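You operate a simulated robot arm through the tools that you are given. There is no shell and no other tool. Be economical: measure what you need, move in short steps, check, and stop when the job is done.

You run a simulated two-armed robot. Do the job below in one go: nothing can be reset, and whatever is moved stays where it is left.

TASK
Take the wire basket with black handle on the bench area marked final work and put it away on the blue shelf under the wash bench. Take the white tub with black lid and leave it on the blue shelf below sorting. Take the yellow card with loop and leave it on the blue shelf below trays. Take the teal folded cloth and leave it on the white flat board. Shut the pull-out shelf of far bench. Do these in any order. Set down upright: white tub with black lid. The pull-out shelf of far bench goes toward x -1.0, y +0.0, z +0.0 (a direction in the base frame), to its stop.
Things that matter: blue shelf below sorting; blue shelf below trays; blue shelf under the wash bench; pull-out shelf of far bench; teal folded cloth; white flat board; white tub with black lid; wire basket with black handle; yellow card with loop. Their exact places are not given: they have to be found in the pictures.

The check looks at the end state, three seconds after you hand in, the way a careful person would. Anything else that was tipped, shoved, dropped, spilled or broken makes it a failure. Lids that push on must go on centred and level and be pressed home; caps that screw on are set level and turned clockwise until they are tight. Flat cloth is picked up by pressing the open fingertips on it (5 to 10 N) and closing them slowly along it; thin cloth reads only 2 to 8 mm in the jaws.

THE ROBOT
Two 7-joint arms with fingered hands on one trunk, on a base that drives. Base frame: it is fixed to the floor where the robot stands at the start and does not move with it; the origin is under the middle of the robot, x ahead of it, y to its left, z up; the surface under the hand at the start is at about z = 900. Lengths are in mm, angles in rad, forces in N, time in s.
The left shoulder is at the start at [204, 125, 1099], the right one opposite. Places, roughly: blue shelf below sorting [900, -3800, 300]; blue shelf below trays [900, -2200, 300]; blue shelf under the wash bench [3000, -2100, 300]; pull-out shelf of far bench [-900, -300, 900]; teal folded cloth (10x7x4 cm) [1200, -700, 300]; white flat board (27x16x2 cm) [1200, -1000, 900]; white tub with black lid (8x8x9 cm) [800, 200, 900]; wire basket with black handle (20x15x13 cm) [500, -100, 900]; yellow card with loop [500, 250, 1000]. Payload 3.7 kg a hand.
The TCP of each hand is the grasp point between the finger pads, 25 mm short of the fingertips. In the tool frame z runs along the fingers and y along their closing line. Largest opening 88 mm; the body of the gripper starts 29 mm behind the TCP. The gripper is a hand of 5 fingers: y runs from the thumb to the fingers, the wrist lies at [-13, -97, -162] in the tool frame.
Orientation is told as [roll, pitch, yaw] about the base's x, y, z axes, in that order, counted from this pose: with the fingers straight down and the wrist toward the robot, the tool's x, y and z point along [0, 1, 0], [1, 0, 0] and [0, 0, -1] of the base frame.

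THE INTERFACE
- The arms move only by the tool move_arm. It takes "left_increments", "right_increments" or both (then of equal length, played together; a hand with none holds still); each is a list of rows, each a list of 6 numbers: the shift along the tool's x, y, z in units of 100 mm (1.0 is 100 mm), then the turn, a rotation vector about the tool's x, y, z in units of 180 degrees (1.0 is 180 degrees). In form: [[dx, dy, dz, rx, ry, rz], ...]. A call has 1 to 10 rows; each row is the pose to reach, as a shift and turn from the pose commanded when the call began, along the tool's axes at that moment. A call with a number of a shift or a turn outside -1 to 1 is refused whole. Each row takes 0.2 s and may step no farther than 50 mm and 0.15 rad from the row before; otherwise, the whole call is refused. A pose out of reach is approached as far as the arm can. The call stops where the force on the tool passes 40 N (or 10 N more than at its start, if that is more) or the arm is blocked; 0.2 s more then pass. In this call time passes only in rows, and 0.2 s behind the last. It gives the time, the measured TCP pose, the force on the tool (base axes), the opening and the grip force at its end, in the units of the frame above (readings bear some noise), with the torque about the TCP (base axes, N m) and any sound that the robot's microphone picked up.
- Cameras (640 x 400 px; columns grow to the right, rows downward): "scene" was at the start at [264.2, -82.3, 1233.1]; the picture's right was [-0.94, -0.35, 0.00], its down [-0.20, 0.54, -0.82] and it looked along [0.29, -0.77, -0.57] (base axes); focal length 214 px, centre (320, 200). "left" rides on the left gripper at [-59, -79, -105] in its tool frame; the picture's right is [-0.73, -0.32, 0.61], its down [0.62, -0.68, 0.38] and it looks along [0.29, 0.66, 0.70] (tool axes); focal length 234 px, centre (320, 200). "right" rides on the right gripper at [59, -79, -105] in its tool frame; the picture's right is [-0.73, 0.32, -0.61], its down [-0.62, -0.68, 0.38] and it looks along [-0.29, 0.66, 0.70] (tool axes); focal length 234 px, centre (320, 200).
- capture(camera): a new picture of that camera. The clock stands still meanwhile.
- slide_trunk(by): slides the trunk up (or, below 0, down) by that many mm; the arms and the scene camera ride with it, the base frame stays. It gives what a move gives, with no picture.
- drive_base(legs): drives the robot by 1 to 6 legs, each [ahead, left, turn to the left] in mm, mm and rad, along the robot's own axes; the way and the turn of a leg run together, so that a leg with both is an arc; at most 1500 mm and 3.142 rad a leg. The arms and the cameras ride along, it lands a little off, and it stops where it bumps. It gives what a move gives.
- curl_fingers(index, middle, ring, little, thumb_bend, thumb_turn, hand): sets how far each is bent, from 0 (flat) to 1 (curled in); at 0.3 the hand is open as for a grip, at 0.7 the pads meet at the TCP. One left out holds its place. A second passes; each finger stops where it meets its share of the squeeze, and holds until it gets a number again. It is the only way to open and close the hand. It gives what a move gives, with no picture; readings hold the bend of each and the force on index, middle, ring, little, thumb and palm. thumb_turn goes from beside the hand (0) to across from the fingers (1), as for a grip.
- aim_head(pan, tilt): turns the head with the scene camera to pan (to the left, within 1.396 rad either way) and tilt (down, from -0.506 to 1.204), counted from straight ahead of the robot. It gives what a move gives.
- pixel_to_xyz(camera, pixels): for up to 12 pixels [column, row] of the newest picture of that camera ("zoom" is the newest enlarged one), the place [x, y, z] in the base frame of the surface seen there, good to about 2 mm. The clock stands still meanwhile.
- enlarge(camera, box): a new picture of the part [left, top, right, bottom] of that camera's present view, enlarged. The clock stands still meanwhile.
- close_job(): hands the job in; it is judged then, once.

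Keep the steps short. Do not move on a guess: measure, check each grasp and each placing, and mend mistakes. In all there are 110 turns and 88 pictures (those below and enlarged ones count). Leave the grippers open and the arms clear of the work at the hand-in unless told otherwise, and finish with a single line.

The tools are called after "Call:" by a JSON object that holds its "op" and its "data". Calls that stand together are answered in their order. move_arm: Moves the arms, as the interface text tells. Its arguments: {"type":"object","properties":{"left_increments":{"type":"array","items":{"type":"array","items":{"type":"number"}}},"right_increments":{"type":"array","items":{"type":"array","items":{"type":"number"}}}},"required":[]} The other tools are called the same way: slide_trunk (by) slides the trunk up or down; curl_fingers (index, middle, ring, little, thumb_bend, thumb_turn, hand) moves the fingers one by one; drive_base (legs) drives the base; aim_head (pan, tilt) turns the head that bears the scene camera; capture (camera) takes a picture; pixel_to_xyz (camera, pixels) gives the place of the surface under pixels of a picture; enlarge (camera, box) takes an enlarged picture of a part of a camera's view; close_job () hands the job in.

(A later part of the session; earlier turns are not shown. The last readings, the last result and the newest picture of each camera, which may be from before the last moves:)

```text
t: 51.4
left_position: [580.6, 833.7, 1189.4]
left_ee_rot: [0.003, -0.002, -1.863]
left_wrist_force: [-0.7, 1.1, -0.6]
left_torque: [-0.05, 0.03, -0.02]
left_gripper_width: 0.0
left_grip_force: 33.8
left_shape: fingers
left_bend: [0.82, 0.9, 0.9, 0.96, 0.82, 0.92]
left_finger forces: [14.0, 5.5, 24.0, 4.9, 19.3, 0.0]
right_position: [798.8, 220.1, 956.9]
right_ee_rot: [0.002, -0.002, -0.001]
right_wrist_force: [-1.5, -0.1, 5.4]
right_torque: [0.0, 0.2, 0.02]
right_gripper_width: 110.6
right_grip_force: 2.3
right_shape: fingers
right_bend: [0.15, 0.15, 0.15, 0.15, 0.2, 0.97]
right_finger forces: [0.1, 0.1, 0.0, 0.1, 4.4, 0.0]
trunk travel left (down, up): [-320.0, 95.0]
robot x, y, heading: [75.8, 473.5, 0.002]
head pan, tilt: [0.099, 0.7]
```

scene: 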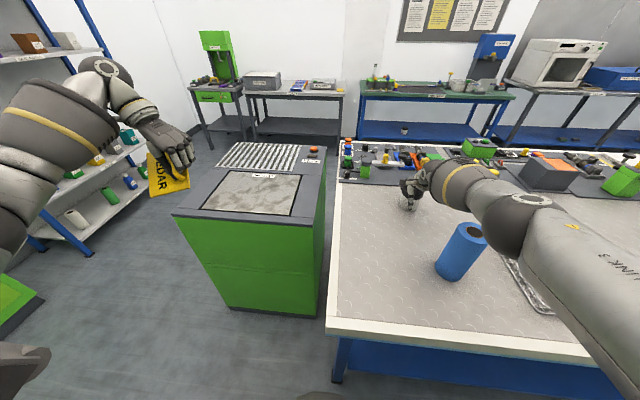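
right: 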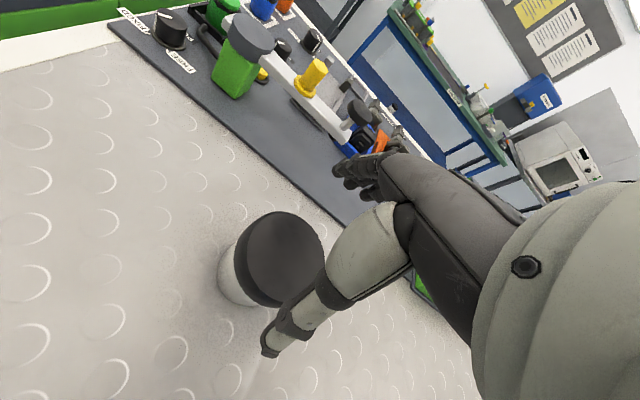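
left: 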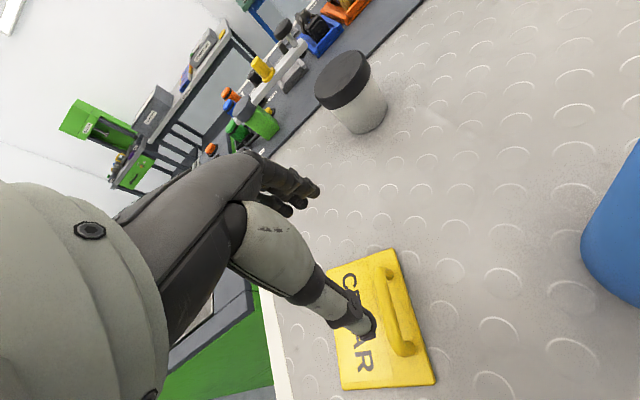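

Thumb root touches the rim lightly (4 N). I shift back 8 mm and up 3 mm, then close fingers gently.

Call:
{"op": "move_arm", "data": {"right_increments": [[0, -0.04, -0.05, 0, 0, 0], [0, -0.08, -0.03, 0, 0, 0]]}}

Call:
{"op": "curl_fingers", "data": {"hand": "right", "index": 0.5, "middle": 0.5, "ring": 0.5, "little": 0.5, "thumb_bend": 0.5}}

Call:
{"op": "enlarge", "data": {"camera": "right", "box": [160, 180, 400, 380]}}

Call:
{"op": "enlarge", "data": {"camera": "scene", "box": [370, 130, 470, 220]}}

```text
t: 52.0
left_position: [582.4, 833.4, 1189.5]
left_ee_rot: [0.001, 0.001, -1.863]
left_wrist_force: [-0.4, 1.1, -0.2]
left_torque: [0.01, 0.02, 0.02]
left_gripper_width: 0.0
left_grip_force: 34.0
left_shape: fingers
left_bend: [0.82, 0.9, 0.9, 0.96, 0.82, 0.92]
left_finger forces: [13.9, 5.5, 24.0, 4.8, 19.3, 0.0]
right_position: [793.6, 221.1, 957.6]
right_ee_rot: [0.001, 0.0, -0.001]
right_wrist_force: [2.3, 0.6, 2.1]
right_torque: [-0.01, -0.02, 0.03]
right_gripper_width: 110.7
right_grip_force: 2.0
right_shape: fingers
right_bend: [0.14, 0.15, 0.15, 0.15, 0.2, 0.97]
right_finger forces: [3.1, 0.0, 0.0, 0.0, 0.0, 0.0]
trunk travel left (down, up): [-320.0, 95.0]
robot x, y, heading: [78.4, 477.0, 0.007]
head pan, tilt: [0.099, 0.7]
```

```text
t: 53.0
left_position: [581.8, 833.4, 1189.3]
left_ee_rot: [0.001, 0.001, -1.861]
left_wrist_force: [0.1, -0.4, -0.5]
left_torque: [-0.02, 0.03, 0.04]
left_gripper_width: 0.2
left_grip_force: 34.3
left_shape: fingers
left_bend: [0.82, 0.9, 0.9, 0.96, 0.82, 0.92]
left_finger forces: [14.0, 5.5, 24.1, 4.9, 19.3, 0.1]
right_position: [791.9, 220.8, 959.8]
right_ee_rot: [0.001, -0.002, -0.001]
right_wrist_force: [6.8, 0.0, 11.5]
right_torque: [0.0, -0.05, 0.0]
right_gripper_width: 86.6
right_grip_force: 26.3
right_shape: fingers
right_bend: [0.21, 0.42, 0.47, 0.5, 0.43, 0.96]
right_finger forces: [17.8, 7.6, 2.5, 0.0, 24.4, 0.0]
trunk travel left (down, up): [-320.0, 95.0]
robot x, y, heading: [77.6, 474.0, -0.001]
head pan, tilt: [0.099, 0.7]
```

```text
2.00 times, centred on (280, 280) of right
```

zoom: 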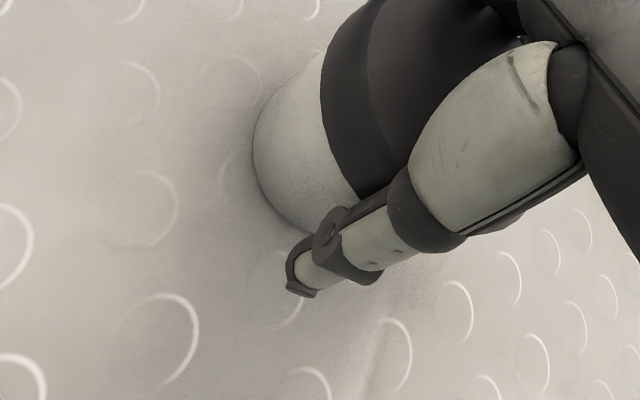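

```text
4.44 times, centred on (420, 175) of scene
```

zoom: 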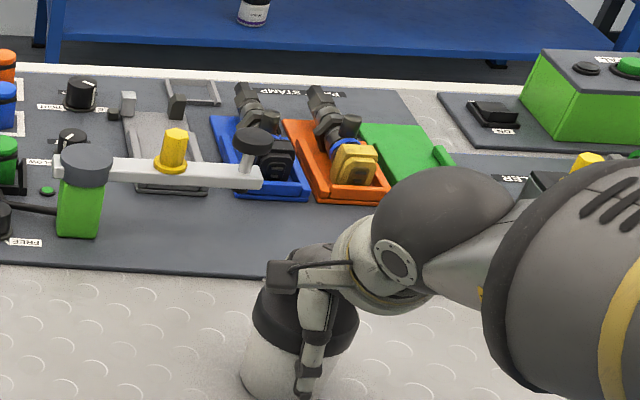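

Thumb, index, middle and ring all hold the tub (26 N). I try a small lift of 20 mm and look.

Call:
{"op": "curl_fingers", "data": {"hand": "right", "index": 0.6, "middle": 0.6, "ring": 0.6, "little": 0.6, "thumb_bend": 0.6}}

Call:
{"op": "move_arm", "data": {"right_increments": [[0, 0, -0.1, 0, 0, 0], [0, 0, -0.25, 0, 0, 0]]}}

Call:
{"op": "enlarge", "data": {"camera": "scene", "box": [370, 130, 470, 220]}}

```text
t: 54.0
left_position: [579.4, 833.6, 1190.4]
left_ee_rot: [0.001, 0.0, -1.863]
left_wrist_force: [0.3, -0.8, -0.8]
left_torque: [-0.02, 0.0, 0.01]
left_gripper_width: 0.2
left_grip_force: 33.9
left_shape: fingers
left_bend: [0.82, 0.9, 0.9, 0.96, 0.82, 0.92]
left_finger forces: [13.9, 5.6, 24.0, 4.8, 19.3, 0.0]
right_position: [791.8, 219.0, 958.8]
right_ee_rot: [0.0, -0.003, -0.001]
right_wrist_force: [7.2, -1.8, 14.0]
right_torque: [0.02, -0.11, -0.02]
right_gripper_width: 80.3
right_grip_force: 34.7
right_shape: fingers
right_bend: [0.21, 0.43, 0.49, 0.6, 0.52, 0.95]
right_finger forces: [17.9, 10.6, 7.5, 0.0, 33.1, 0.0]
trunk travel left (down, up): [-320.0, 95.0]
robot x, y, heading: [75.4, 470.7, 0.006]
head pan, tilt: [0.099, 0.7]
```

```text
t: 54.6
left_position: [582.5, 833.1, 1188.8]
left_ee_rot: [0.001, 0.0, -1.862]
left_wrist_force: [0.6, 0.8, -0.5]
left_torque: [0.02, -0.01, -0.01]
left_gripper_width: 0.0
left_grip_force: 34.1
left_shape: fingers
left_bend: [0.82, 0.9, 0.9, 0.96, 0.82, 0.92]
left_finger forces: [14.0, 5.5, 24.0, 4.9, 19.2, 0.0]
right_position: [790.9, 220.1, 982.3]
right_ee_rot: [-0.001, 0.005, 0.001]
right_wrist_force: [-0.8, 0.4, -1.1]
right_torque: [-0.01, 0.02, -0.02]
right_gripper_width: 75.9
right_grip_force: 27.8
right_shape: fingers
right_bend: [0.22, 0.44, 0.51, 0.6, 0.53, 0.94]
right_finger forces: [11.2, 8.2, 7.9, 0.0, 27.7, 0.0]
trunk travel left (down, up): [-320.0, 95.0]
robot x, y, heading: [80.7, 472.2, 0.004]
head pan, tilt: [0.099, 0.7]
```

```text
4.44 times, centred on (420, 175) of scene
```

zoom: 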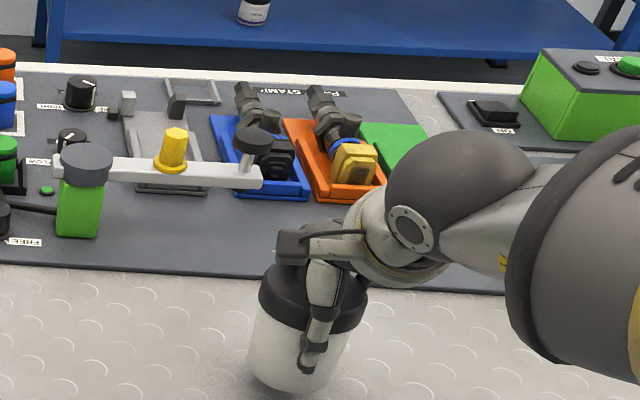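

The tub is up, nearly level, held at 28 N. I raise the trunk 85 mm, strafe left 130 mm to pass left of the foam roll, then back away from the bench.

Call:
{"op": "slide_trunk", "data": {"by": 85}}

Call:
{"op": "drive_base", "data": {"legs": [[0, 120, 0], [-330, 0, 0]]}}

Call:
{"op": "capture", "data": {"camera": "scene"}}

```text
t: 55.8
left_position: [581.5, 832.5, 1274.3]
left_ee_rot: [0.0, 0.0, -1.862]
left_wrist_force: [0.1, 0.0, -1.0]
left_torque: [0.0, 0.01, 0.01]
left_gripper_width: 0.0
left_grip_force: 34.0
left_shape: fingers
left_bend: [0.82, 0.9, 0.9, 0.96, 0.82, 0.92]
left_finger forces: [14.1, 5.5, 24.0, 4.8, 19.1, 0.1]
right_position: [791.1, 218.7, 1068.0]
right_ee_rot: [0.002, 0.0, 0.0]
right_wrist_force: [-0.1, -0.2, -1.0]
right_torque: [0.02, 0.0, 0.0]
right_gripper_width: 76.0
right_grip_force: 27.1
right_shape: fingers
right_bend: [0.22, 0.44, 0.51, 0.6, 0.53, 0.94]
right_finger forces: [11.1, 8.2, 7.9, 0.0, 27.5, 0.0]
trunk travel left (down, up): [-405.0, 10.0]
robot x, y, heading: [77.7, 475.7, 0.005]
head pan, tilt: [0.099, 0.7]
```

```text
t: 59.3
left_position: [246.9, 954.6, 1274.9]
left_ee_rot: [0.001, 0.0, -1.852]
left_wrist_force: [-0.3, -0.2, -0.5]
left_torque: [0.03, 0.0, 0.05]
left_gripper_width: 0.0
left_grip_force: 33.6
left_shape: fingers
left_bend: [0.82, 0.9, 0.9, 0.96, 0.82, 0.92]
left_finger forces: [14.0, 5.5, 24.0, 4.9, 19.2, 0.1]
right_position: [462.7, 343.2, 1068.0]
right_ee_rot: [0.002, -0.001, 0.009]
right_wrist_force: [0.7, 0.1, -0.8]
right_torque: [0.02, 0.02, 0.01]
right_gripper_width: 76.1
right_grip_force: 27.6
right_shape: fingers
right_bend: [0.22, 0.44, 0.51, 0.6, 0.53, 0.94]
right_finger forces: [11.0, 8.3, 7.9, 0.1, 27.7, 0.0]
trunk travel left (down, up): [-405.0, 10.0]
robot x, y, heading: [-253.5, 593.3, 0.012]
head pan, tilt: [0.099, 0.7]
```

```text
43 pictures are left
```

scene: 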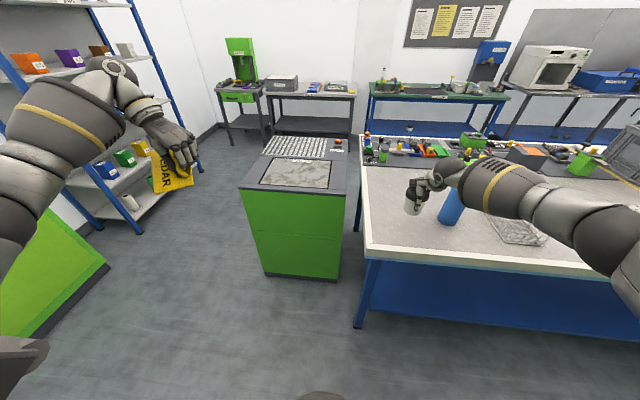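

The tub and card are held; the blue shelf under the bench is visible, and there is a gap left of the green tank. I draw the right hand in 250 mm so nothing overhangs the bench while I strafe.

Call:
{"op": "move_arm", "data": {"right_increments": [[0, -0.3, 0, 0, 0, 0], [0, -0.6, 0, 0, 0, 0], [0, -0.9, 0, 0, 0, 0]]}}

Call:
{"op": "move_arm", "data": {"right_increments": [[0, -0.3, 0, 0, 0, 0], [0, -0.6, 0, 0, 0, 0], [0, -0.9, 0, 0, 0, 0]]}}

Call:
{"op": "move_arm", "data": {"right_increments": [[0, -0.3, 0, 0, 0, 0], [0, -0.6, 0, 0, 0, 0], [0, -0.8, 0, 0, 0, 0]]}}

Call:
{"op": "aim_head", "data": {"pan": -1.0, "tilt": 0.45}}

Call:
{"op": "capture", "data": {"camera": "scene"}}

```text
t: 60.1
left_position: [246.5, 954.6, 1275.9]
left_ee_rot: [-0.001, 0.0, -1.854]
left_wrist_force: [-0.2, -0.6, -0.7]
left_torque: [0.0, 0.02, 0.01]
left_gripper_width: 0.1
left_grip_force: 33.5
left_shape: fingers
left_bend: [0.82, 0.9, 0.9, 0.96, 0.82, 0.92]
left_finger forces: [14.1, 5.5, 24.0, 4.9, 19.2, 0.0]
right_position: [373.4, 341.4, 1069.0]
right_ee_rot: [0.003, 0.0, 0.007]
right_wrist_force: [0.2, 0.0, -1.5]
right_torque: [0.01, 0.0, 0.0]
right_gripper_width: 75.7
right_grip_force: 27.7
right_shape: fingers
right_bend: [0.22, 0.44, 0.51, 0.6, 0.53, 0.94]
right_finger forces: [11.1, 8.1, 7.9, 0.1, 27.4, 0.0]
trunk travel left (down, up): [-405.0, 10.0]
robot x, y, heading: [-253.2, 588.6, 0.016]
head pan, tilt: [0.099, 0.7]
```

```text
t: 60.9
left_position: [245.6, 954.3, 1274.7]
left_ee_rot: [0.0, 0.002, -1.854]
left_wrist_force: [-0.6, 0.1, -0.4]
left_torque: [-0.02, 0.01, 0.0]
left_gripper_width: 0.2
left_grip_force: 34.0
left_shape: fingers
left_bend: [0.82, 0.9, 0.9, 0.96, 0.82, 0.92]
left_finger forces: [14.0, 5.5, 24.0, 5.0, 19.1, 0.0]
right_position: [281.7, 342.1, 1069.7]
right_ee_rot: [0.002, 0.0, 0.011]
right_wrist_force: [-0.8, -0.8, -1.8]
right_torque: [-0.02, -0.02, 0.02]
right_gripper_width: 75.6
right_grip_force: 27.5
right_shape: fingers
right_bend: [0.22, 0.45, 0.51, 0.6, 0.53, 0.94]
right_finger forces: [11.1, 8.1, 7.8, 0.1, 27.3, 0.0]
trunk travel left (down, up): [-405.0, 10.0]
robot x, y, heading: [-257.5, 587.6, 0.014]
head pan, tilt: [0.099, 0.7]
```

```text
t: 61.7
left_position: [246.7, 955.0, 1274.2]
left_ee_rot: [0.0, 0.0, -1.853]
left_wrist_force: [-0.6, -0.7, -0.7]
left_torque: [-0.04, 0.01, 0.0]
left_gripper_width: 0.1
left_grip_force: 33.9
left_shape: fingers
left_bend: [0.82, 0.9, 0.9, 0.96, 0.82, 0.92]
left_finger forces: [14.1, 5.5, 23.9, 5.0, 19.1, 0.1]
right_position: [203.5, 340.7, 1068.4]
right_ee_rot: [0.001, 0.0, 0.008]
right_wrist_force: [0.3, 0.5, -1.3]
right_torque: [0.03, -0.03, 0.01]
right_gripper_width: 75.6
right_grip_force: 26.4
right_shape: fingers
right_bend: [0.23, 0.45, 0.51, 0.6, 0.53, 0.94]
right_finger forces: [11.1, 8.0, 7.9, 0.0, 27.1, 0.1]
trunk travel left (down, up): [-405.0, 10.0]
robot x, y, heading: [-250.9, 590.9, 0.023]
head pan, tilt: [0.099, 0.7]
```

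```text
t: 63.0
left_position: [247.3, 953.6, 1274.1]
left_ee_rot: [0.0, -0.001, -1.853]
left_wrist_force: [0.6, -0.2, -0.6]
left_torque: [-0.03, -0.01, 0.04]
left_gripper_width: 0.1
left_grip_force: 34.2
left_shape: fingers
left_bend: [0.82, 0.9, 0.9, 0.96, 0.82, 0.92]
left_finger forces: [14.2, 5.6, 24.0, 5.0, 19.1, 0.1]
right_position: [204.2, 341.7, 1068.1]
right_ee_rot: [0.001, 0.0, 0.01]
right_wrist_force: [1.2, -0.5, -1.3]
right_torque: [0.03, 0.01, -0.01]
right_gripper_width: 75.7
right_grip_force: 27.8
right_shape: fingers
right_bend: [0.23, 0.45, 0.51, 0.6, 0.53, 0.94]
right_finger forces: [11.0, 8.0, 7.8, 0.0, 27.0, 0.0]
trunk travel left (down, up): [-405.0, 10.0]
robot x, y, heading: [-250.9, 589.2, 0.016]
head pan, tilt: [-1.0, 0.45]
```

```text
42 pictures are left
```

scene: 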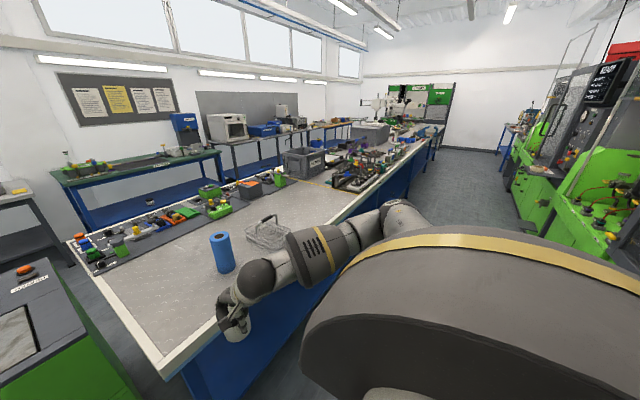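

The aisle is clear. I strafe right along it toward the trays area (y≈-2250).

Call:
{"op": "drive_base", "data": {"legs": [[70, -1400, -0.016], [0, -1400, 0]]}}

Call:
{"op": "aim_head", "data": {"pan": 0.0, "tilt": 0.75}}

Call:
{"op": "capture", "data": {"camera": "scene"}}

```text
t: 87.3
left_position: [318.9, -1829.7, 1274.0]
left_ee_rot: [0.0, 0.001, -1.879]
left_wrist_force: [0.0, -0.3, 0.2]
left_torque: [0.01, -0.01, 0.0]
left_gripper_width: 0.0
left_grip_force: 33.4
left_shape: fingers
left_bend: [0.82, 0.9, 0.9, 0.96, 0.82, 0.92]
left_finger forces: [13.9, 5.5, 23.8, 5.2, 18.8, 0.0]
right_position: [260.2, -2441.9, 1068.9]
right_ee_rot: [0.003, 0.0, -0.016]
right_wrist_force: [0.9, 0.9, -0.9]
right_torque: [-0.01, -0.02, -0.01]
right_gripper_width: 75.7
right_grip_force: 27.0
right_shape: fingers
right_bend: [0.23, 0.45, 0.51, 0.6, 0.53, 0.94]
right_finger forces: [11.0, 8.1, 7.8, 0.0, 26.9, 0.0]
trunk travel left (down, up): [-405.0, 10.0]
robot x, y, heading: [-189.9, -2182.5, -0.012]
head pan, tilt: [-1.0, 0.45]
```

```text
t: 88.6
left_position: [319.1, -1829.8, 1274.6]
left_ee_rot: [0.0, 0.001, -1.88]
left_wrist_force: [-0.4, -0.4, -0.1]
left_torque: [0.02, -0.01, 0.0]
left_gripper_width: 0.0
left_grip_force: 33.2
left_shape: fingers
left_bend: [0.82, 0.9, 0.9, 0.96, 0.82, 0.92]
left_finger forces: [14.0, 5.6, 23.7, 5.1, 19.0, 0.0]
right_position: [258.4, -2442.0, 1069.1]
right_ee_rot: [0.003, -0.001, -0.018]
right_wrist_force: [1.2, -0.6, -1.3]
right_torque: [0.02, 0.0, -0.03]
right_gripper_width: 75.7
right_grip_force: 26.8
right_shape: fingers
right_bend: [0.23, 0.45, 0.51, 0.6, 0.53, 0.94]
right_finger forces: [11.0, 8.0, 8.0, 0.0, 26.8, 0.1]
trunk travel left (down, up): [-405.0, 10.0]
robot x, y, heading: [-190.0, -2179.2, -0.016]
head pan, tilt: [0.0, 0.75]
```

```text
41 pictures are left
```

scene: 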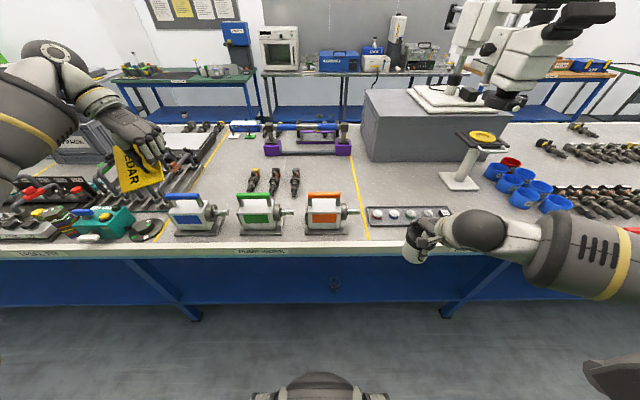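

Bench-edge labels are visible at (40,255) and (265,252). I enlarge them to find which area is "trays".

Call:
{"op": "enlarge", "data": {"camera": "scene", "box": [160, 225, 360, 345]}}

Call:
{"op": "pixel_to_xyz", "data": {"camera": "scene", "pixels": [[265, 252], [40, 255], [170, 232], [367, 236], [180, 290], [190, 317], [445, 315], [300, 295], [240, 275], [300, 258], [330, 300]]}}

```text
3.20 times, centred on (260, 285) of scene
```

zoom: 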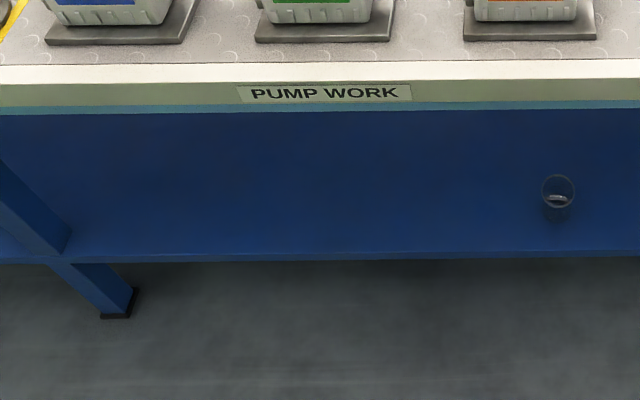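

```text
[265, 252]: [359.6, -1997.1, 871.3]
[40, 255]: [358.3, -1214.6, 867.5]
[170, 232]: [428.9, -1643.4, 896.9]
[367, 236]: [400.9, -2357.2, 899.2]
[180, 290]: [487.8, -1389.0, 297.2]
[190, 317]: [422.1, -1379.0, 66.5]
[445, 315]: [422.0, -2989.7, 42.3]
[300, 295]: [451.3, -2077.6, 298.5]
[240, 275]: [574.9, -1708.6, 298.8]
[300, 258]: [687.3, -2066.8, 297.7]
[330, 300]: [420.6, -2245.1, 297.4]
```

The module between legs (y -1379…-2990) centres at -2184, matching the shelf "below trays". I look for the label "trays" to the right.

Call:
{"op": "aim_head", "data": {"pan": -0.55, "tilt": 0.6}}

Call:
{"op": "capture", "data": {"camera": "scene"}}

```text
t: 89.6
left_position: [317.6, -1829.9, 1274.7]
left_ee_rot: [-0.001, -0.001, -1.877]
left_wrist_force: [1.6, 0.8, -0.8]
left_torque: [-0.01, 0.01, 0.04]
left_gripper_width: 0.0
left_grip_force: 33.7
left_shape: fingers
left_bend: [0.82, 0.9, 0.9, 0.96, 0.82, 0.92]
left_finger forces: [13.9, 5.4, 23.8, 5.1, 18.9, 0.1]
right_position: [258.1, -2441.9, 1068.2]
right_ee_rot: [0.001, 0.0, -0.016]
right_wrist_force: [-0.1, 0.5, -1.6]
right_torque: [-0.01, 0.01, -0.03]
right_gripper_width: 75.5
right_grip_force: 27.0
right_shape: fingers
right_bend: [0.23, 0.45, 0.51, 0.6, 0.53, 0.94]
right_finger forces: [11.0, 8.0, 7.8, 0.1, 26.9, 0.0]
trunk travel left (down, up): [-405.0, 10.0]
robot x, y, heading: [-191.8, -2182.9, -0.012]
head pan, tilt: [-0.55, 0.6]
```

```text
39 pictures are left
```

scene: 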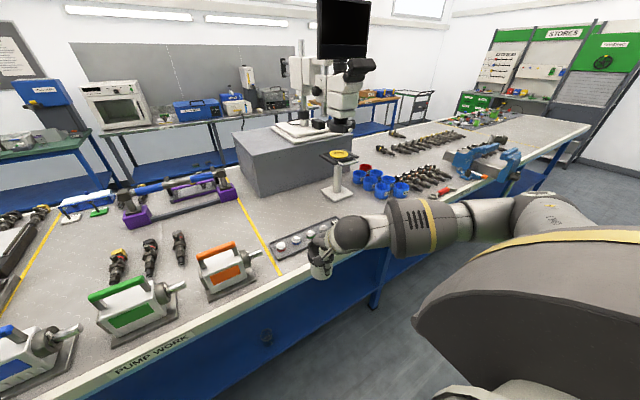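

I back off 130 mm so both hands clear the bench edge (x≈358), then turn the left hand back to yaw≈0 (wrist toward the robot) while high.

Call:
{"op": "drive_base", "data": {"legs": [[-130, -60, 0.012]]}}

Call:
{"op": "move_arm", "data": {"left_increments": [[0, 0, 0, 0, 0, -0.046], [0, 0, 0, 0, 0, -0.092], [0, 0, 0, 0, 0, -0.138], [0, 0, 0, 0, 0, -0.184], [0, 0, 0, 0, 0, -0.23], [0, 0, 0, 0, 0, -0.276], [0, 0, 0, 0, 0, -0.322], [0, 0, 0, 0, 0, -0.368], [0, 0, 0, 0, 0, -0.414], [0, 0, 0, 0, 0, -0.46]]}}

Call:
{"op": "move_arm", "data": {"left_increments": [[0, 0, 0, 0, 0, -0.046], [0, 0, 0, 0, 0, -0.092], [0, 0, 0, 0, 0, -0.134]]}}

Call:
{"op": "aim_head", "data": {"pan": 0.2, "tilt": 0.8}}

Call:
{"op": "capture", "data": {"camera": "scene"}}

```text
t: 90.9
left_position: [184.3, -1883.7, 1275.6]
left_ee_rot: [0.0, 0.001, -1.869]
left_wrist_force: [0.1, -0.4, -0.7]
left_torque: [0.01, -0.01, 0.0]
left_gripper_width: 0.1
left_grip_force: 33.7
left_shape: fingers
left_bend: [0.82, 0.9, 0.9, 0.96, 0.82, 0.92]
left_finger forces: [14.0, 5.5, 23.7, 5.1, 18.9, 0.0]
right_position: [131.3, -2494.7, 1069.7]
right_ee_rot: [0.003, 0.001, -0.01]
right_wrist_force: [0.1, 0.4, -0.6]
right_torque: [-0.03, 0.01, 0.01]
right_gripper_width: 75.5
right_grip_force: 27.0
right_shape: fingers
right_bend: [0.23, 0.45, 0.51, 0.6, 0.53, 0.94]
right_finger forces: [11.0, 8.0, 7.9, 0.1, 26.9, 0.0]
trunk travel left (down, up): [-405.0, 10.0]
robot x, y, heading: [-321.4, -2235.7, 0.001]
head pan, tilt: [-0.55, 0.6]
```

```text
t: 93.1
left_position: [185.2, -1882.4, 1274.2]
left_ee_rot: [0.0, 0.0, -0.42]
left_wrist_force: [-0.9, -0.1, -0.1]
left_torque: [0.01, 0.0, -0.01]
left_gripper_width: 0.0
left_grip_force: 32.6
left_shape: fingers
left_bend: [0.82, 0.9, 0.9, 0.96, 0.82, 0.92]
left_finger forces: [14.3, 5.2, 22.7, 5.2, 17.5, 0.0]
right_position: [132.0, -2496.0, 1068.6]
right_ee_rot: [0.001, 0.0, -0.009]
right_wrist_force: [0.7, 0.3, -1.5]
right_torque: [0.07, -0.02, 0.03]
right_gripper_width: 75.6
right_grip_force: 26.8
right_shape: fingers
right_bend: [0.23, 0.45, 0.51, 0.6, 0.53, 0.94]
right_finger forces: [10.9, 8.1, 7.9, 0.1, 27.0, 0.0]
trunk travel left (down, up): [-405.0, 10.0]
robot x, y, heading: [-324.3, -2237.0, -0.004]
head pan, tilt: [-0.55, 0.6]
```

```text
t: 93.9
left_position: [186.8, -1883.1, 1273.2]
left_ee_rot: [0.0, 0.001, 0.0]
left_wrist_force: [-0.2, 0.1, -0.2]
left_torque: [0.02, 0.01, -0.04]
left_gripper_width: 0.0
left_grip_force: 32.4
left_shape: fingers
left_bend: [0.82, 0.9, 0.9, 0.96, 0.82, 0.93]
left_finger forces: [14.4, 5.1, 22.6, 5.3, 17.2, 0.0]
right_position: [130.6, -2496.4, 1067.9]
right_ee_rot: [0.002, 0.0, -0.008]
right_wrist_force: [-1.1, 0.8, -0.6]
right_torque: [-0.01, -0.01, 0.01]
right_gripper_width: 75.4
right_grip_force: 26.9
right_shape: fingers
right_bend: [0.23, 0.45, 0.51, 0.6, 0.53, 0.94]
right_finger forces: [10.9, 8.1, 7.9, 0.1, 26.9, 0.0]
trunk travel left (down, up): [-405.0, 10.0]
robot x, y, heading: [-317.4, -2238.4, 0.004]
head pan, tilt: [-0.55, 0.6]
```

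```text
t: 95.0
left_position: [183.9, -1882.5, 1273.5]
left_ee_rot: [-0.001, 0.001, -0.001]
left_wrist_force: [-0.5, -0.5, -0.7]
left_torque: [-0.01, 0.0, -0.04]
left_gripper_width: 0.0
left_grip_force: 32.2
left_shape: fingers
left_bend: [0.82, 0.9, 0.9, 0.96, 0.82, 0.93]
left_finger forces: [14.4, 5.2, 22.7, 5.3, 17.1, 0.0]
right_position: [132.3, -2494.3, 1068.1]
right_ee_rot: [0.002, -0.001, -0.01]
right_wrist_force: [0.4, -0.4, -1.1]
right_torque: [0.01, -0.02, 0.01]
right_gripper_width: 75.6
right_grip_force: 26.8
right_shape: fingers
right_bend: [0.23, 0.45, 0.51, 0.6, 0.53, 0.94]
right_finger forces: [11.0, 8.0, 7.8, 0.0, 27.0, 0.2]
trunk travel left (down, up): [-405.0, 10.0]
robot x, y, heading: [-323.9, -2238.0, -0.004]
head pan, tilt: [0.201, 0.799]
```

```text
38 pictures are left
```

scene: 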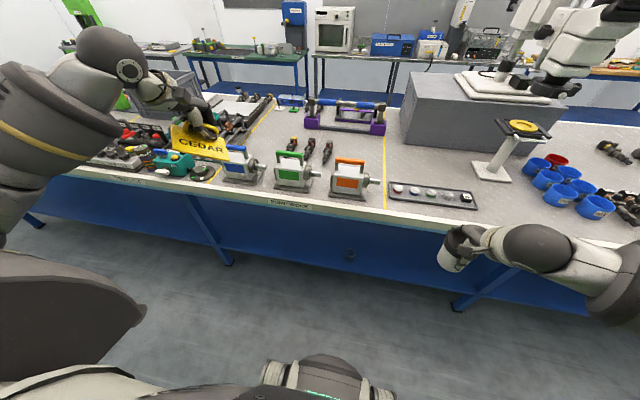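

The card now sits in front of the fingers. I lower the trunk 400 mm, hands staying in front of the bench edge.

Call:
{"op": "slide_trunk", "data": {"by": -400}}

Call:
{"op": "move_arm", "data": {"left_increments": [[0, 0, 0.45, 0, 0, 0], [0, 0, 0.9, 0, 0, 0], [0, 0, 1.0, 0, 0, 0]]}}

Call:
{"op": "move_arm", "data": {"left_increments": [[0, 0, 0.45, 0, 0, 0], [0, 0, 0.9, 0, 0, 0], [0, 0, 1.0, 0, 0, 0]]}}

Call:
{"op": "move_arm", "data": {"left_increments": [[0, 0, 0.45, 0, 0, 0], [0, 0, 0.9, 0, 0, 0], [0, 0, 1.0, 0, 0, 0]]}}

Call:
{"op": "capture", "data": {"camera": "scene"}}

Call:
{"op": "capture", "data": {"camera": "left"}}

```text
t: 98.8
left_position: [185.0, -1882.7, 631.9]
left_ee_rot: [-0.002, 0.714, -0.004]
left_wrist_force: [-0.6, 0.3, 0.2]
left_torque: [0.02, 0.0, 0.02]
left_gripper_width: 0.1
left_grip_force: 23.7
left_shape: fingers
left_bend: [0.82, 0.9, 0.9, 0.96, 0.82, 0.93]
left_finger forces: [14.8, 5.2, 22.0, 5.2, 0.0, 0.0]
right_position: [51.4, -2495.1, 556.8]
right_ee_rot: [-0.003, 0.529, -0.01]
right_wrist_force: [0.1, -0.2, -1.9]
right_torque: [-0.01, 0.0, -0.01]
right_gripper_width: 75.3
right_grip_force: 27.1
right_shape: fingers
right_bend: [0.22, 0.45, 0.51, 0.6, 0.53, 0.94]
right_finger forces: [11.2, 8.2, 8.0, 0.0, 26.5, 0.0]
trunk travel left (down, up): [-5.0, 410.0]
robot x, y, heading: [-324.9, -2240.2, -0.002]
head pan, tilt: [0.201, 0.799]
```

```text
t: 99.6
left_position: [120.5, -1883.6, 558.4]
left_ee_rot: [-0.001, 0.714, -0.006]
left_wrist_force: [0.5, -0.3, 0.2]
left_torque: [-0.01, 0.01, 0.03]
left_gripper_width: 0.0
left_grip_force: 24.1
left_shape: fingers
left_bend: [0.82, 0.9, 0.9, 0.96, 0.82, 0.93]
left_finger forces: [15.2, 5.1, 22.1, 5.4, 0.0, 0.0]
right_position: [50.5, -2495.1, 556.0]
right_ee_rot: [-0.002, 0.533, -0.009]
right_wrist_force: [0.3, -0.1, -1.6]
right_torque: [-0.01, -0.04, 0.04]
right_gripper_width: 75.5
right_grip_force: 27.2
right_shape: fingers
right_bend: [0.22, 0.45, 0.51, 0.6, 0.53, 0.94]
right_finger forces: [11.3, 8.3, 7.9, 0.0, 26.5, 0.0]
trunk travel left (down, up): [-5.0, 410.0]
robot x, y, heading: [-325.1, -2237.5, -0.004]
head pan, tilt: [0.201, 0.799]
```

```text
t: 100.4
left_position: [54.8, -1882.4, 481.8]
left_ee_rot: [0.0, 0.713, -0.005]
left_wrist_force: [-0.4, -0.6, -1.1]
left_torque: [0.01, 0.01, 0.01]
left_gripper_width: 0.0
left_grip_force: 24.4
left_shape: fingers
left_bend: [0.82, 0.9, 0.9, 0.96, 0.82, 0.93]
left_finger forces: [15.4, 5.1, 22.1, 5.5, 0.0, 0.0]
right_position: [51.4, -2494.7, 557.8]
right_ee_rot: [-0.001, 0.531, -0.009]
right_wrist_force: [-0.1, 0.6, -1.6]
right_torque: [0.0, -0.04, 0.01]
right_gripper_width: 75.6
right_grip_force: 26.8
right_shape: fingers
right_bend: [0.22, 0.45, 0.51, 0.6, 0.53, 0.94]
right_finger forces: [11.2, 8.2, 8.0, 0.0, 26.5, 0.0]
trunk travel left (down, up): [-5.0, 410.0]
robot x, y, heading: [-321.8, -2236.7, 0.002]
head pan, tilt: [0.201, 0.799]
```

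```text
t: 101.2
left_position: [-10.8, -1882.4, 404.6]
left_ee_rot: [-0.003, 0.714, -0.005]
left_wrist_force: [-1.3, -0.2, -0.6]
left_torque: [0.0, 0.02, -0.02]
left_gripper_width: 0.2
left_grip_force: 24.1
left_shape: fingers
left_bend: [0.82, 0.9, 0.9, 0.96, 0.82, 0.93]
left_finger forces: [15.6, 5.0, 22.0, 5.6, 0.0, 0.1]
right_position: [50.4, -2494.9, 556.0]
right_ee_rot: [-0.003, 0.529, -0.009]
right_wrist_force: [0.1, 0.2, -0.7]
right_torque: [0.0, -0.03, 0.01]
right_gripper_width: 75.1
right_grip_force: 26.7
right_shape: fingers
right_bend: [0.22, 0.45, 0.51, 0.6, 0.53, 0.94]
right_finger forces: [11.3, 8.3, 8.0, 0.0, 26.5, 0.0]
trunk travel left (down, up): [-5.0, 410.0]
robot x, y, heading: [-322.9, -2237.6, -0.0]
head pan, tilt: [0.201, 0.799]
```

```text
37 pictures are left
```

scene: 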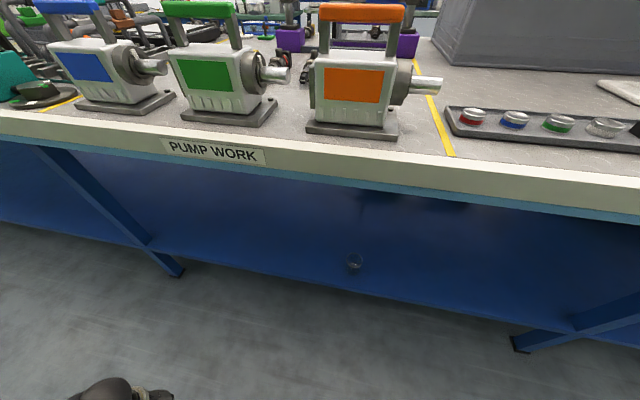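

```text
36 pictures are left
```

left: 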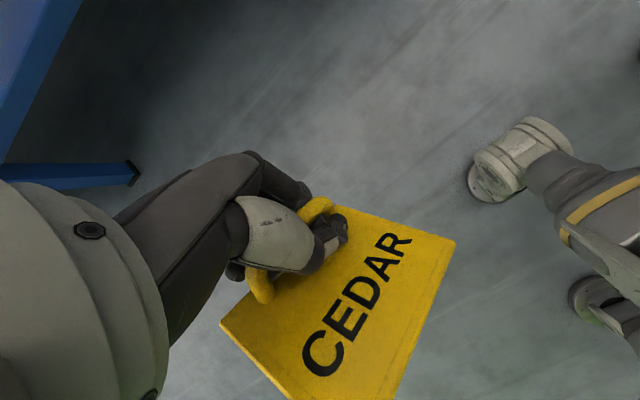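

Lowering the trunk pitched both hands (left +0.71, right +0.53), but both objects are still held (card hooked on the fingers). I pitch the left hand back to vertical while moving it forward and a little up.

Call:
{"op": "move_arm", "data": {"left_increments": [[0, 0.08, -0.19, -0.045, 0, 0], [0, 0.16, -0.38, -0.09, 0, 0], [0, 0.24, -0.57, -0.135, 0, 0], [0, 0.32, -0.75, -0.18, 0, 0], [0, 0.386, -0.93, -0.227, 0, 0]]}}

Call:
{"op": "move_arm", "data": {"left_increments": [[0, 0.45, 0, 0, 0, 0], [0, 0.9, 0, 0, 0, 0]]}}

Call:
{"op": "capture", "data": {"camera": "left"}}

```text
t: 102.4
left_position: [80.2, -1882.4, 450.0]
left_ee_rot: [0.001, 0.001, -0.003]
left_wrist_force: [0.4, 0.1, 0.6]
left_torque: [-0.02, 0.0, -0.03]
left_gripper_width: 0.0
left_grip_force: 24.7
left_shape: fingers
left_bend: [0.82, 0.9, 0.9, 0.96, 0.82, 0.93]
left_finger forces: [15.3, 5.0, 22.2, 5.8, 0.0, 0.1]
right_position: [51.1, -2495.0, 556.9]
right_ee_rot: [-0.002, 0.532, -0.009]
right_wrist_force: [0.1, 0.0, -1.6]
right_torque: [0.02, 0.02, 0.0]
right_gripper_width: 75.4
right_grip_force: 27.0
right_shape: fingers
right_bend: [0.22, 0.45, 0.51, 0.6, 0.53, 0.94]
right_finger forces: [11.1, 8.2, 8.0, 0.0, 26.4, 0.1]
trunk travel left (down, up): [-5.0, 410.0]
robot x, y, heading: [-322.2, -2235.7, -0.003]
head pan, tilt: [0.201, 0.799]
```

```text
t: 103.0
left_position: [169.7, -1882.4, 449.1]
left_ee_rot: [0.001, 0.004, -0.002]
left_wrist_force: [0.6, 0.5, -0.8]
left_torque: [0.04, -0.01, -0.02]
left_gripper_width: 0.0
left_grip_force: 24.9
left_shape: fingers
left_bend: [0.82, 0.9, 0.9, 0.96, 0.82, 0.93]
left_finger forces: [15.5, 5.1, 22.5, 6.1, 0.1, 0.0]
right_position: [51.5, -2495.4, 558.0]
right_ee_rot: [0.0, 0.531, -0.008]
right_wrist_force: [0.2, 0.4, -1.8]
right_torque: [-0.01, 0.01, -0.03]
right_gripper_width: 75.3
right_grip_force: 27.2
right_shape: fingers
right_bend: [0.22, 0.45, 0.51, 0.6, 0.53, 0.94]
right_finger forces: [11.2, 8.2, 8.1, 0.0, 26.6, 0.0]
trunk travel left (down, up): [-5.0, 410.0]
robot x, y, heading: [-318.8, -2238.8, -0.001]
head pan, tilt: [0.201, 0.799]
```

```text
35 pictures are left
```

left: 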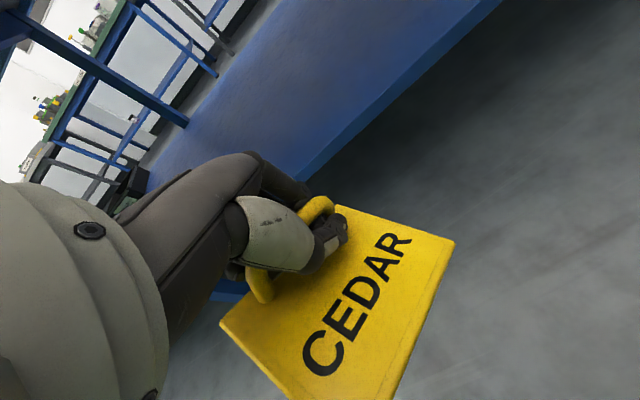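

Call:
{"op": "pixel_to_xyz", "data": {"camera": "left", "pixels": [[345, 212], [448, 245], [226, 322], [393, 392], [290, 394], [318, 205], [258, 290], [400, 150], [310, 170]]}}

```text
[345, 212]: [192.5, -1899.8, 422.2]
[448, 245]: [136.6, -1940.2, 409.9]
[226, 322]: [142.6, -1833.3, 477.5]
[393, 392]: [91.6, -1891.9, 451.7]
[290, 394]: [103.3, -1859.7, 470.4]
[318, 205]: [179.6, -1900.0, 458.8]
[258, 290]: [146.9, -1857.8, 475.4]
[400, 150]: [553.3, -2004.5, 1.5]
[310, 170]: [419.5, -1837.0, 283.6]
```

The card is tilted 34°. I turn the hand so the card comes level (−0.56 about x, −0.22 about y).

Call:
{"op": "move_arm", "data": {"left_increments": [[0, 0, 0, -0.014, -0.036, 0], [0, 0, 0, -0.028, -0.072, 0], [0, 0, 0, -0.042, -0.107, 0], [0, 0, 0, -0.056, -0.143, 0], [0, 0, 0, -0.069, -0.178, 0]]}}

Call:
{"op": "capture", "data": {"camera": "left"}}

Call:
{"op": "pixel_to_xyz", "data": {"camera": "left", "pixels": [[345, 212], [448, 245], [226, 322], [393, 392], [290, 394]]}}

```text
t: 104.2
left_position: [169.3, -1882.1, 450.8]
left_ee_rot: [-0.57, -0.202, 0.059]
left_wrist_force: [1.0, 0.2, -0.2]
left_torque: [0.01, 0.0, 0.02]
left_gripper_width: 0.1
left_grip_force: 24.8
left_shape: fingers
left_bend: [0.82, 0.9, 0.9, 0.96, 0.82, 0.93]
left_finger forces: [14.9, 5.0, 23.1, 6.3, 0.1, 0.0]
right_position: [51.2, -2494.0, 556.6]
right_ee_rot: [-0.002, 0.531, -0.01]
right_wrist_force: [0.4, -0.3, -1.1]
right_torque: [0.01, -0.01, 0.01]
right_gripper_width: 75.5
right_grip_force: 26.6
right_shape: fingers
right_bend: [0.23, 0.45, 0.51, 0.6, 0.53, 0.94]
right_finger forces: [11.2, 8.2, 8.0, 0.0, 26.5, 0.0]
trunk travel left (down, up): [-5.0, 410.0]
robot x, y, heading: [-320.5, -2238.0, 0.002]
head pan, tilt: [0.201, 0.799]
```

```text
34 pictures are left
```

left: 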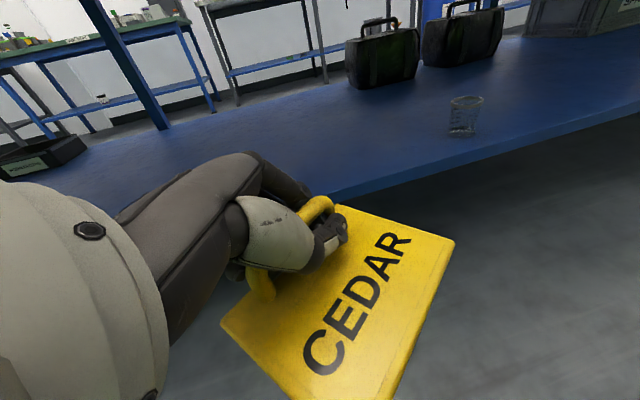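

```text
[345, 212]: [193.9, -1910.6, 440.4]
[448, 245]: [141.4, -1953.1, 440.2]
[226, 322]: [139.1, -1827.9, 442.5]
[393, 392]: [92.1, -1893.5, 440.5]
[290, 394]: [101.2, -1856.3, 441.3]
```

The card is level at z≈441 now. I drive ahead 160 mm and extend the arm 200 mm forward over the blue shelf.

Call:
{"op": "drive_base", "data": {"legs": [[160, 0, 0]]}}

Call:
{"op": "move_arm", "data": {"left_increments": [[0.019, 0.326, 0.067, 0, 0, 0], [0.039, 0.652, 0.134, 0, 0, 0], [0.058, 0.978, 0.201, 0, 0, 0]]}}

Call:
{"op": "move_arm", "data": {"left_increments": [[0.019, 0.326, 0.067, 0, 0, 0], [0.039, 0.652, 0.134, 0, 0, 0], [0.058, 0.978, 0.201, 0, 0, 0]]}}

Call:
{"op": "capture", "data": {"camera": "left"}}

Call:
{"op": "pixel_to_xyz", "data": {"camera": "left", "pixels": [[345, 212], [448, 245], [226, 322], [393, 392], [290, 394], [400, 150], [500, 250], [450, 390]]}}

```text
t: 105.7
left_position: [329.9, -1882.9, 449.2]
left_ee_rot: [-0.569, -0.201, 0.056]
left_wrist_force: [-0.7, 0.1, -0.1]
left_torque: [0.01, -0.02, -0.03]
left_gripper_width: 0.0
left_grip_force: 24.2
left_shape: fingers
left_bend: [0.82, 0.9, 0.9, 0.96, 0.82, 0.93]
left_finger forces: [14.9, 5.0, 23.1, 6.3, 0.1, 0.0]
right_position: [211.6, -2495.3, 557.1]
right_ee_rot: [-0.002, 0.53, -0.011]
right_wrist_force: [-1.5, 0.3, -2.0]
right_torque: [0.01, -0.03, 0.01]
right_gripper_width: 75.5
right_grip_force: 27.2
right_shape: fingers
right_bend: [0.22, 0.45, 0.51, 0.6, 0.53, 0.94]
right_finger forces: [11.2, 8.2, 8.0, 0.1, 26.6, 0.0]
trunk travel left (down, up): [-5.0, 410.0]
robot x, y, heading: [-159.8, -2239.4, 0.002]
head pan, tilt: [0.201, 0.799]
```

```text
t: 106.5
left_position: [429.7, -1883.5, 449.7]
left_ee_rot: [-0.569, -0.202, 0.058]
left_wrist_force: [-0.1, -0.8, -1.5]
left_torque: [0.02, 0.01, 0.02]
left_gripper_width: 0.0
left_grip_force: 24.6
left_shape: fingers
left_bend: [0.82, 0.9, 0.9, 0.96, 0.82, 0.93]
left_finger forces: [14.8, 5.2, 23.1, 6.3, 0.0, 0.0]
right_position: [211.9, -2494.8, 556.8]
right_ee_rot: [-0.001, 0.53, -0.01]
right_wrist_force: [-0.5, -0.7, -1.2]
right_torque: [-0.01, 0.0, 0.01]
right_gripper_width: 75.1
right_grip_force: 26.5
right_shape: fingers
right_bend: [0.23, 0.45, 0.51, 0.6, 0.53, 0.94]
right_finger forces: [11.3, 8.2, 8.0, 0.0, 26.4, 0.1]
trunk travel left (down, up): [-5.0, 410.0]
robot x, y, heading: [-163.5, -2238.7, -0.002]
head pan, tilt: [0.201, 0.799]
```

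```text
t: 107.2
left_position: [527.8, -1883.5, 449.2]
left_ee_rot: [-0.569, -0.203, 0.057]
left_wrist_force: [-0.8, -0.7, -0.7]
left_torque: [-0.01, -0.01, 0.0]
left_gripper_width: 0.0
left_grip_force: 24.6
left_shape: fingers
left_bend: [0.82, 0.9, 0.9, 0.96, 0.82, 0.93]
left_finger forces: [14.6, 5.1, 22.4, 6.3, 0.1, 0.0]
right_position: [212.5, -2494.8, 557.1]
right_ee_rot: [-0.002, 0.531, -0.01]
right_wrist_force: [0.2, 0.8, -1.7]
right_torque: [0.02, -0.03, -0.02]
right_gripper_width: 75.5
right_grip_force: 26.9
right_shape: fingers
right_bend: [0.23, 0.45, 0.51, 0.6, 0.53, 0.94]
right_finger forces: [11.2, 8.2, 8.0, 0.0, 26.5, 0.1]
trunk travel left (down, up): [-5.0, 410.0]
robot x, y, heading: [-157.7, -2240.2, -0.002]
head pan, tilt: [0.201, 0.799]
```

```text
33 pictures are left
```

left: 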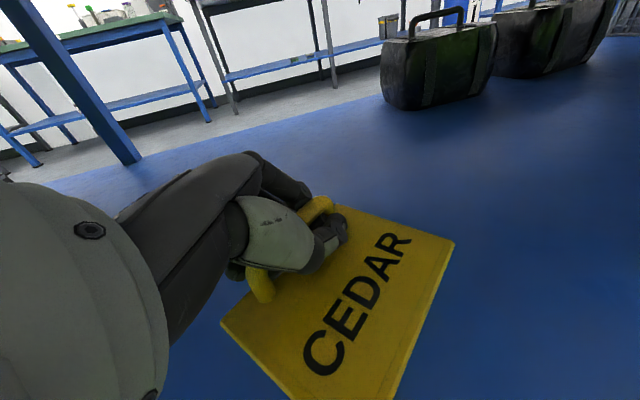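

```text
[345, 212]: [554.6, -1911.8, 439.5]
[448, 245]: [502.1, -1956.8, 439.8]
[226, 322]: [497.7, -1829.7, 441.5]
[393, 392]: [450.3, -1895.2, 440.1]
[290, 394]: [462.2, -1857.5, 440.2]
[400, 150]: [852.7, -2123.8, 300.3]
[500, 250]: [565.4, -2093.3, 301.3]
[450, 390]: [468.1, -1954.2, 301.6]
```

Shelf surface is z≈300, free around the card. I lower the card onto it, slowly at the end.

Call:
{"op": "move_arm", "data": {"left_increments": [[0.18, 0, 0.29, 0, 0, 0], [0.36, 0, 0.58, 0, 0, 0], [0.54, 0, 0.865, 0, 0, 0]]}}

Call:
{"op": "move_arm", "data": {"left_increments": [[0.09, -0.034, 0.14, 0, 0, 0], [0.15, -0.056, 0.231, 0, 0, 0], [0.18, -0.068, 0.28, 0, 0, 0], [0.2, -0.076, 0.313, 0, 0, 0]]}}

Call:
{"op": "capture", "data": {"camera": "left"}}

Call:
{"op": "pixel_to_xyz", "data": {"camera": "left", "pixels": [[345, 212], [448, 245], [226, 322], [393, 392], [290, 394], [470, 330]]}}

```text
t: 108.0
left_position: [547.0, -1887.5, 357.2]
left_ee_rot: [-0.573, -0.206, 0.055]
left_wrist_force: [-0.8, 0.3, -0.6]
left_torque: [0.01, -0.03, -0.03]
left_gripper_width: 0.1
left_grip_force: 23.8
left_shape: fingers
left_bend: [0.82, 0.9, 0.9, 0.96, 0.82, 0.93]
left_finger forces: [15.4, 5.2, 21.1, 6.2, 0.0, 0.0]
left hand out of reach, approached as far as the arm can: row 3
right_position: [211.7, -2495.0, 556.4]
right_ee_rot: [-0.003, 0.529, -0.01]
right_wrist_force: [0.2, -0.1, -1.1]
right_torque: [0.01, -0.02, 0.0]
right_gripper_width: 75.1
right_grip_force: 27.1
right_shape: fingers
right_bend: [0.23, 0.45, 0.51, 0.6, 0.53, 0.94]
right_finger forces: [11.2, 8.1, 8.0, 0.1, 26.3, 0.0]
trunk travel left (down, up): [-5.0, 410.0]
robot x, y, heading: [-163.3, -2239.8, -0.004]
head pan, tilt: [0.201, 0.799]
```

```text
t: 109.0
left_position: [541.6, -1896.7, 349.0]
left_ee_rot: [-0.57, -0.204, 0.059]
left_wrist_force: [-0.2, -0.5, -0.5]
left_torque: [0.02, 0.0, 0.01]
left_gripper_width: 0.2
left_grip_force: 24.6
left_shape: fingers
left_bend: [0.82, 0.9, 0.9, 0.96, 0.82, 0.93]
left_finger forces: [15.4, 5.2, 21.1, 6.2, 0.1, 0.0]
left hand out of reach, approached as far as the arm can: row 1, 2, 3, 4
right_position: [211.0, -2496.1, 556.7]
right_ee_rot: [-0.002, 0.531, -0.01]
right_wrist_force: [0.1, -0.3, -1.4]
right_torque: [-0.04, -0.03, 0.0]
right_gripper_width: 75.2
right_grip_force: 26.6
right_shape: fingers
right_bend: [0.23, 0.45, 0.51, 0.6, 0.53, 0.94]
right_finger forces: [11.2, 8.3, 8.0, 0.0, 26.5, 0.0]
trunk travel left (down, up): [-5.0, 410.0]
robot x, y, heading: [-162.9, -2241.2, -0.001]
head pan, tilt: [0.201, 0.799]
```

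```text
32 pictures are left
```

left: 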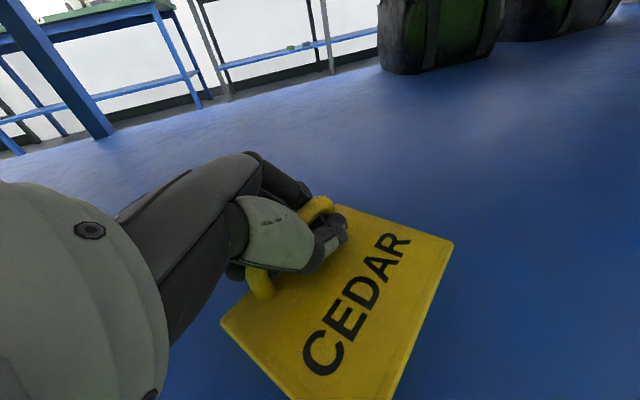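

```text
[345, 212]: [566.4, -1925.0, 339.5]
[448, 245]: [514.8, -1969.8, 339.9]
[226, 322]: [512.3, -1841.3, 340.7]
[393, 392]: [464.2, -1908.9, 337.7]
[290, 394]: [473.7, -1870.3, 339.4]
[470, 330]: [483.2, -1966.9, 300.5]
```

Still 36 mm above the shelf at reach limit. I creep the base ahead 75 mm and lower with the arm drawn back accordingly.

Call:
{"op": "drive_base", "data": {"legs": [[75, 0, 0]]}}

Call:
{"op": "move_arm", "data": {"left_increments": [[0.05, -0.22, 0.05, 0, 0, 0], [0.1, -0.44, 0.11, 0, 0, 0], [0.145, -0.655, 0.16, 0, 0, 0]]}}

Call:
{"op": "pixel_to_xyz", "data": {"camera": "left", "pixels": [[345, 212]]}}

```text
t: 110.1
left_position: [616.8, -1896.1, 349.2]
left_ee_rot: [-0.569, -0.203, 0.056]
left_wrist_force: [-1.0, -0.7, -0.6]
left_torque: [0.04, -0.01, 0.02]
left_gripper_width: 0.3
left_grip_force: 24.1
left_shape: fingers
left_bend: [0.82, 0.9, 0.9, 0.96, 0.82, 0.93]
left_finger forces: [15.3, 5.2, 21.2, 6.2, 0.0, 0.1]
right_position: [286.3, -2497.2, 555.8]
right_ee_rot: [-0.002, 0.53, -0.011]
right_wrist_force: [0.0, 0.4, -1.2]
right_torque: [-0.02, 0.0, -0.04]
right_gripper_width: 75.5
right_grip_force: 26.6
right_shape: fingers
right_bend: [0.23, 0.45, 0.51, 0.6, 0.53, 0.94]
right_finger forces: [11.1, 8.2, 8.0, 0.0, 26.5, 0.0]
trunk travel left (down, up): [-5.0, 410.0]
robot x, y, heading: [-85.2, -2238.7, -0.008]
head pan, tilt: [0.201, 0.799]
```

```text
t: 110.9
left_position: [554.5, -1898.0, 317.7]
left_ee_rot: [-0.571, -0.204, 0.057]
left_wrist_force: [0.0, -1.2, -1.0]
left_torque: [0.01, 0.03, 0.02]
left_gripper_width: 0.4
left_grip_force: 24.3
left_shape: fingers
left_bend: [0.82, 0.9, 0.9, 0.96, 0.82, 0.93]
left_finger forces: [15.9, 5.2, 21.1, 6.4, 0.0, 0.0]
left hand out of reach, approached as far as the arm can: row 3
right_position: [286.4, -2496.2, 556.2]
right_ee_rot: [-0.002, 0.531, -0.01]
right_wrist_force: [-0.1, 0.9, -1.0]
right_torque: [-0.01, -0.01, -0.01]
right_gripper_width: 75.1
right_grip_force: 26.8
right_shape: fingers
right_bend: [0.23, 0.45, 0.51, 0.6, 0.53, 0.94]
right_finger forces: [11.2, 8.2, 8.1, 0.0, 26.5, 0.0]
trunk travel left (down, up): [-5.0, 410.0]
robot x, y, heading: [-84.0, -2237.8, -0.002]
head pan, tilt: [0.201, 0.799]
```

```text
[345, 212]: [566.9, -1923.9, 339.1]
```

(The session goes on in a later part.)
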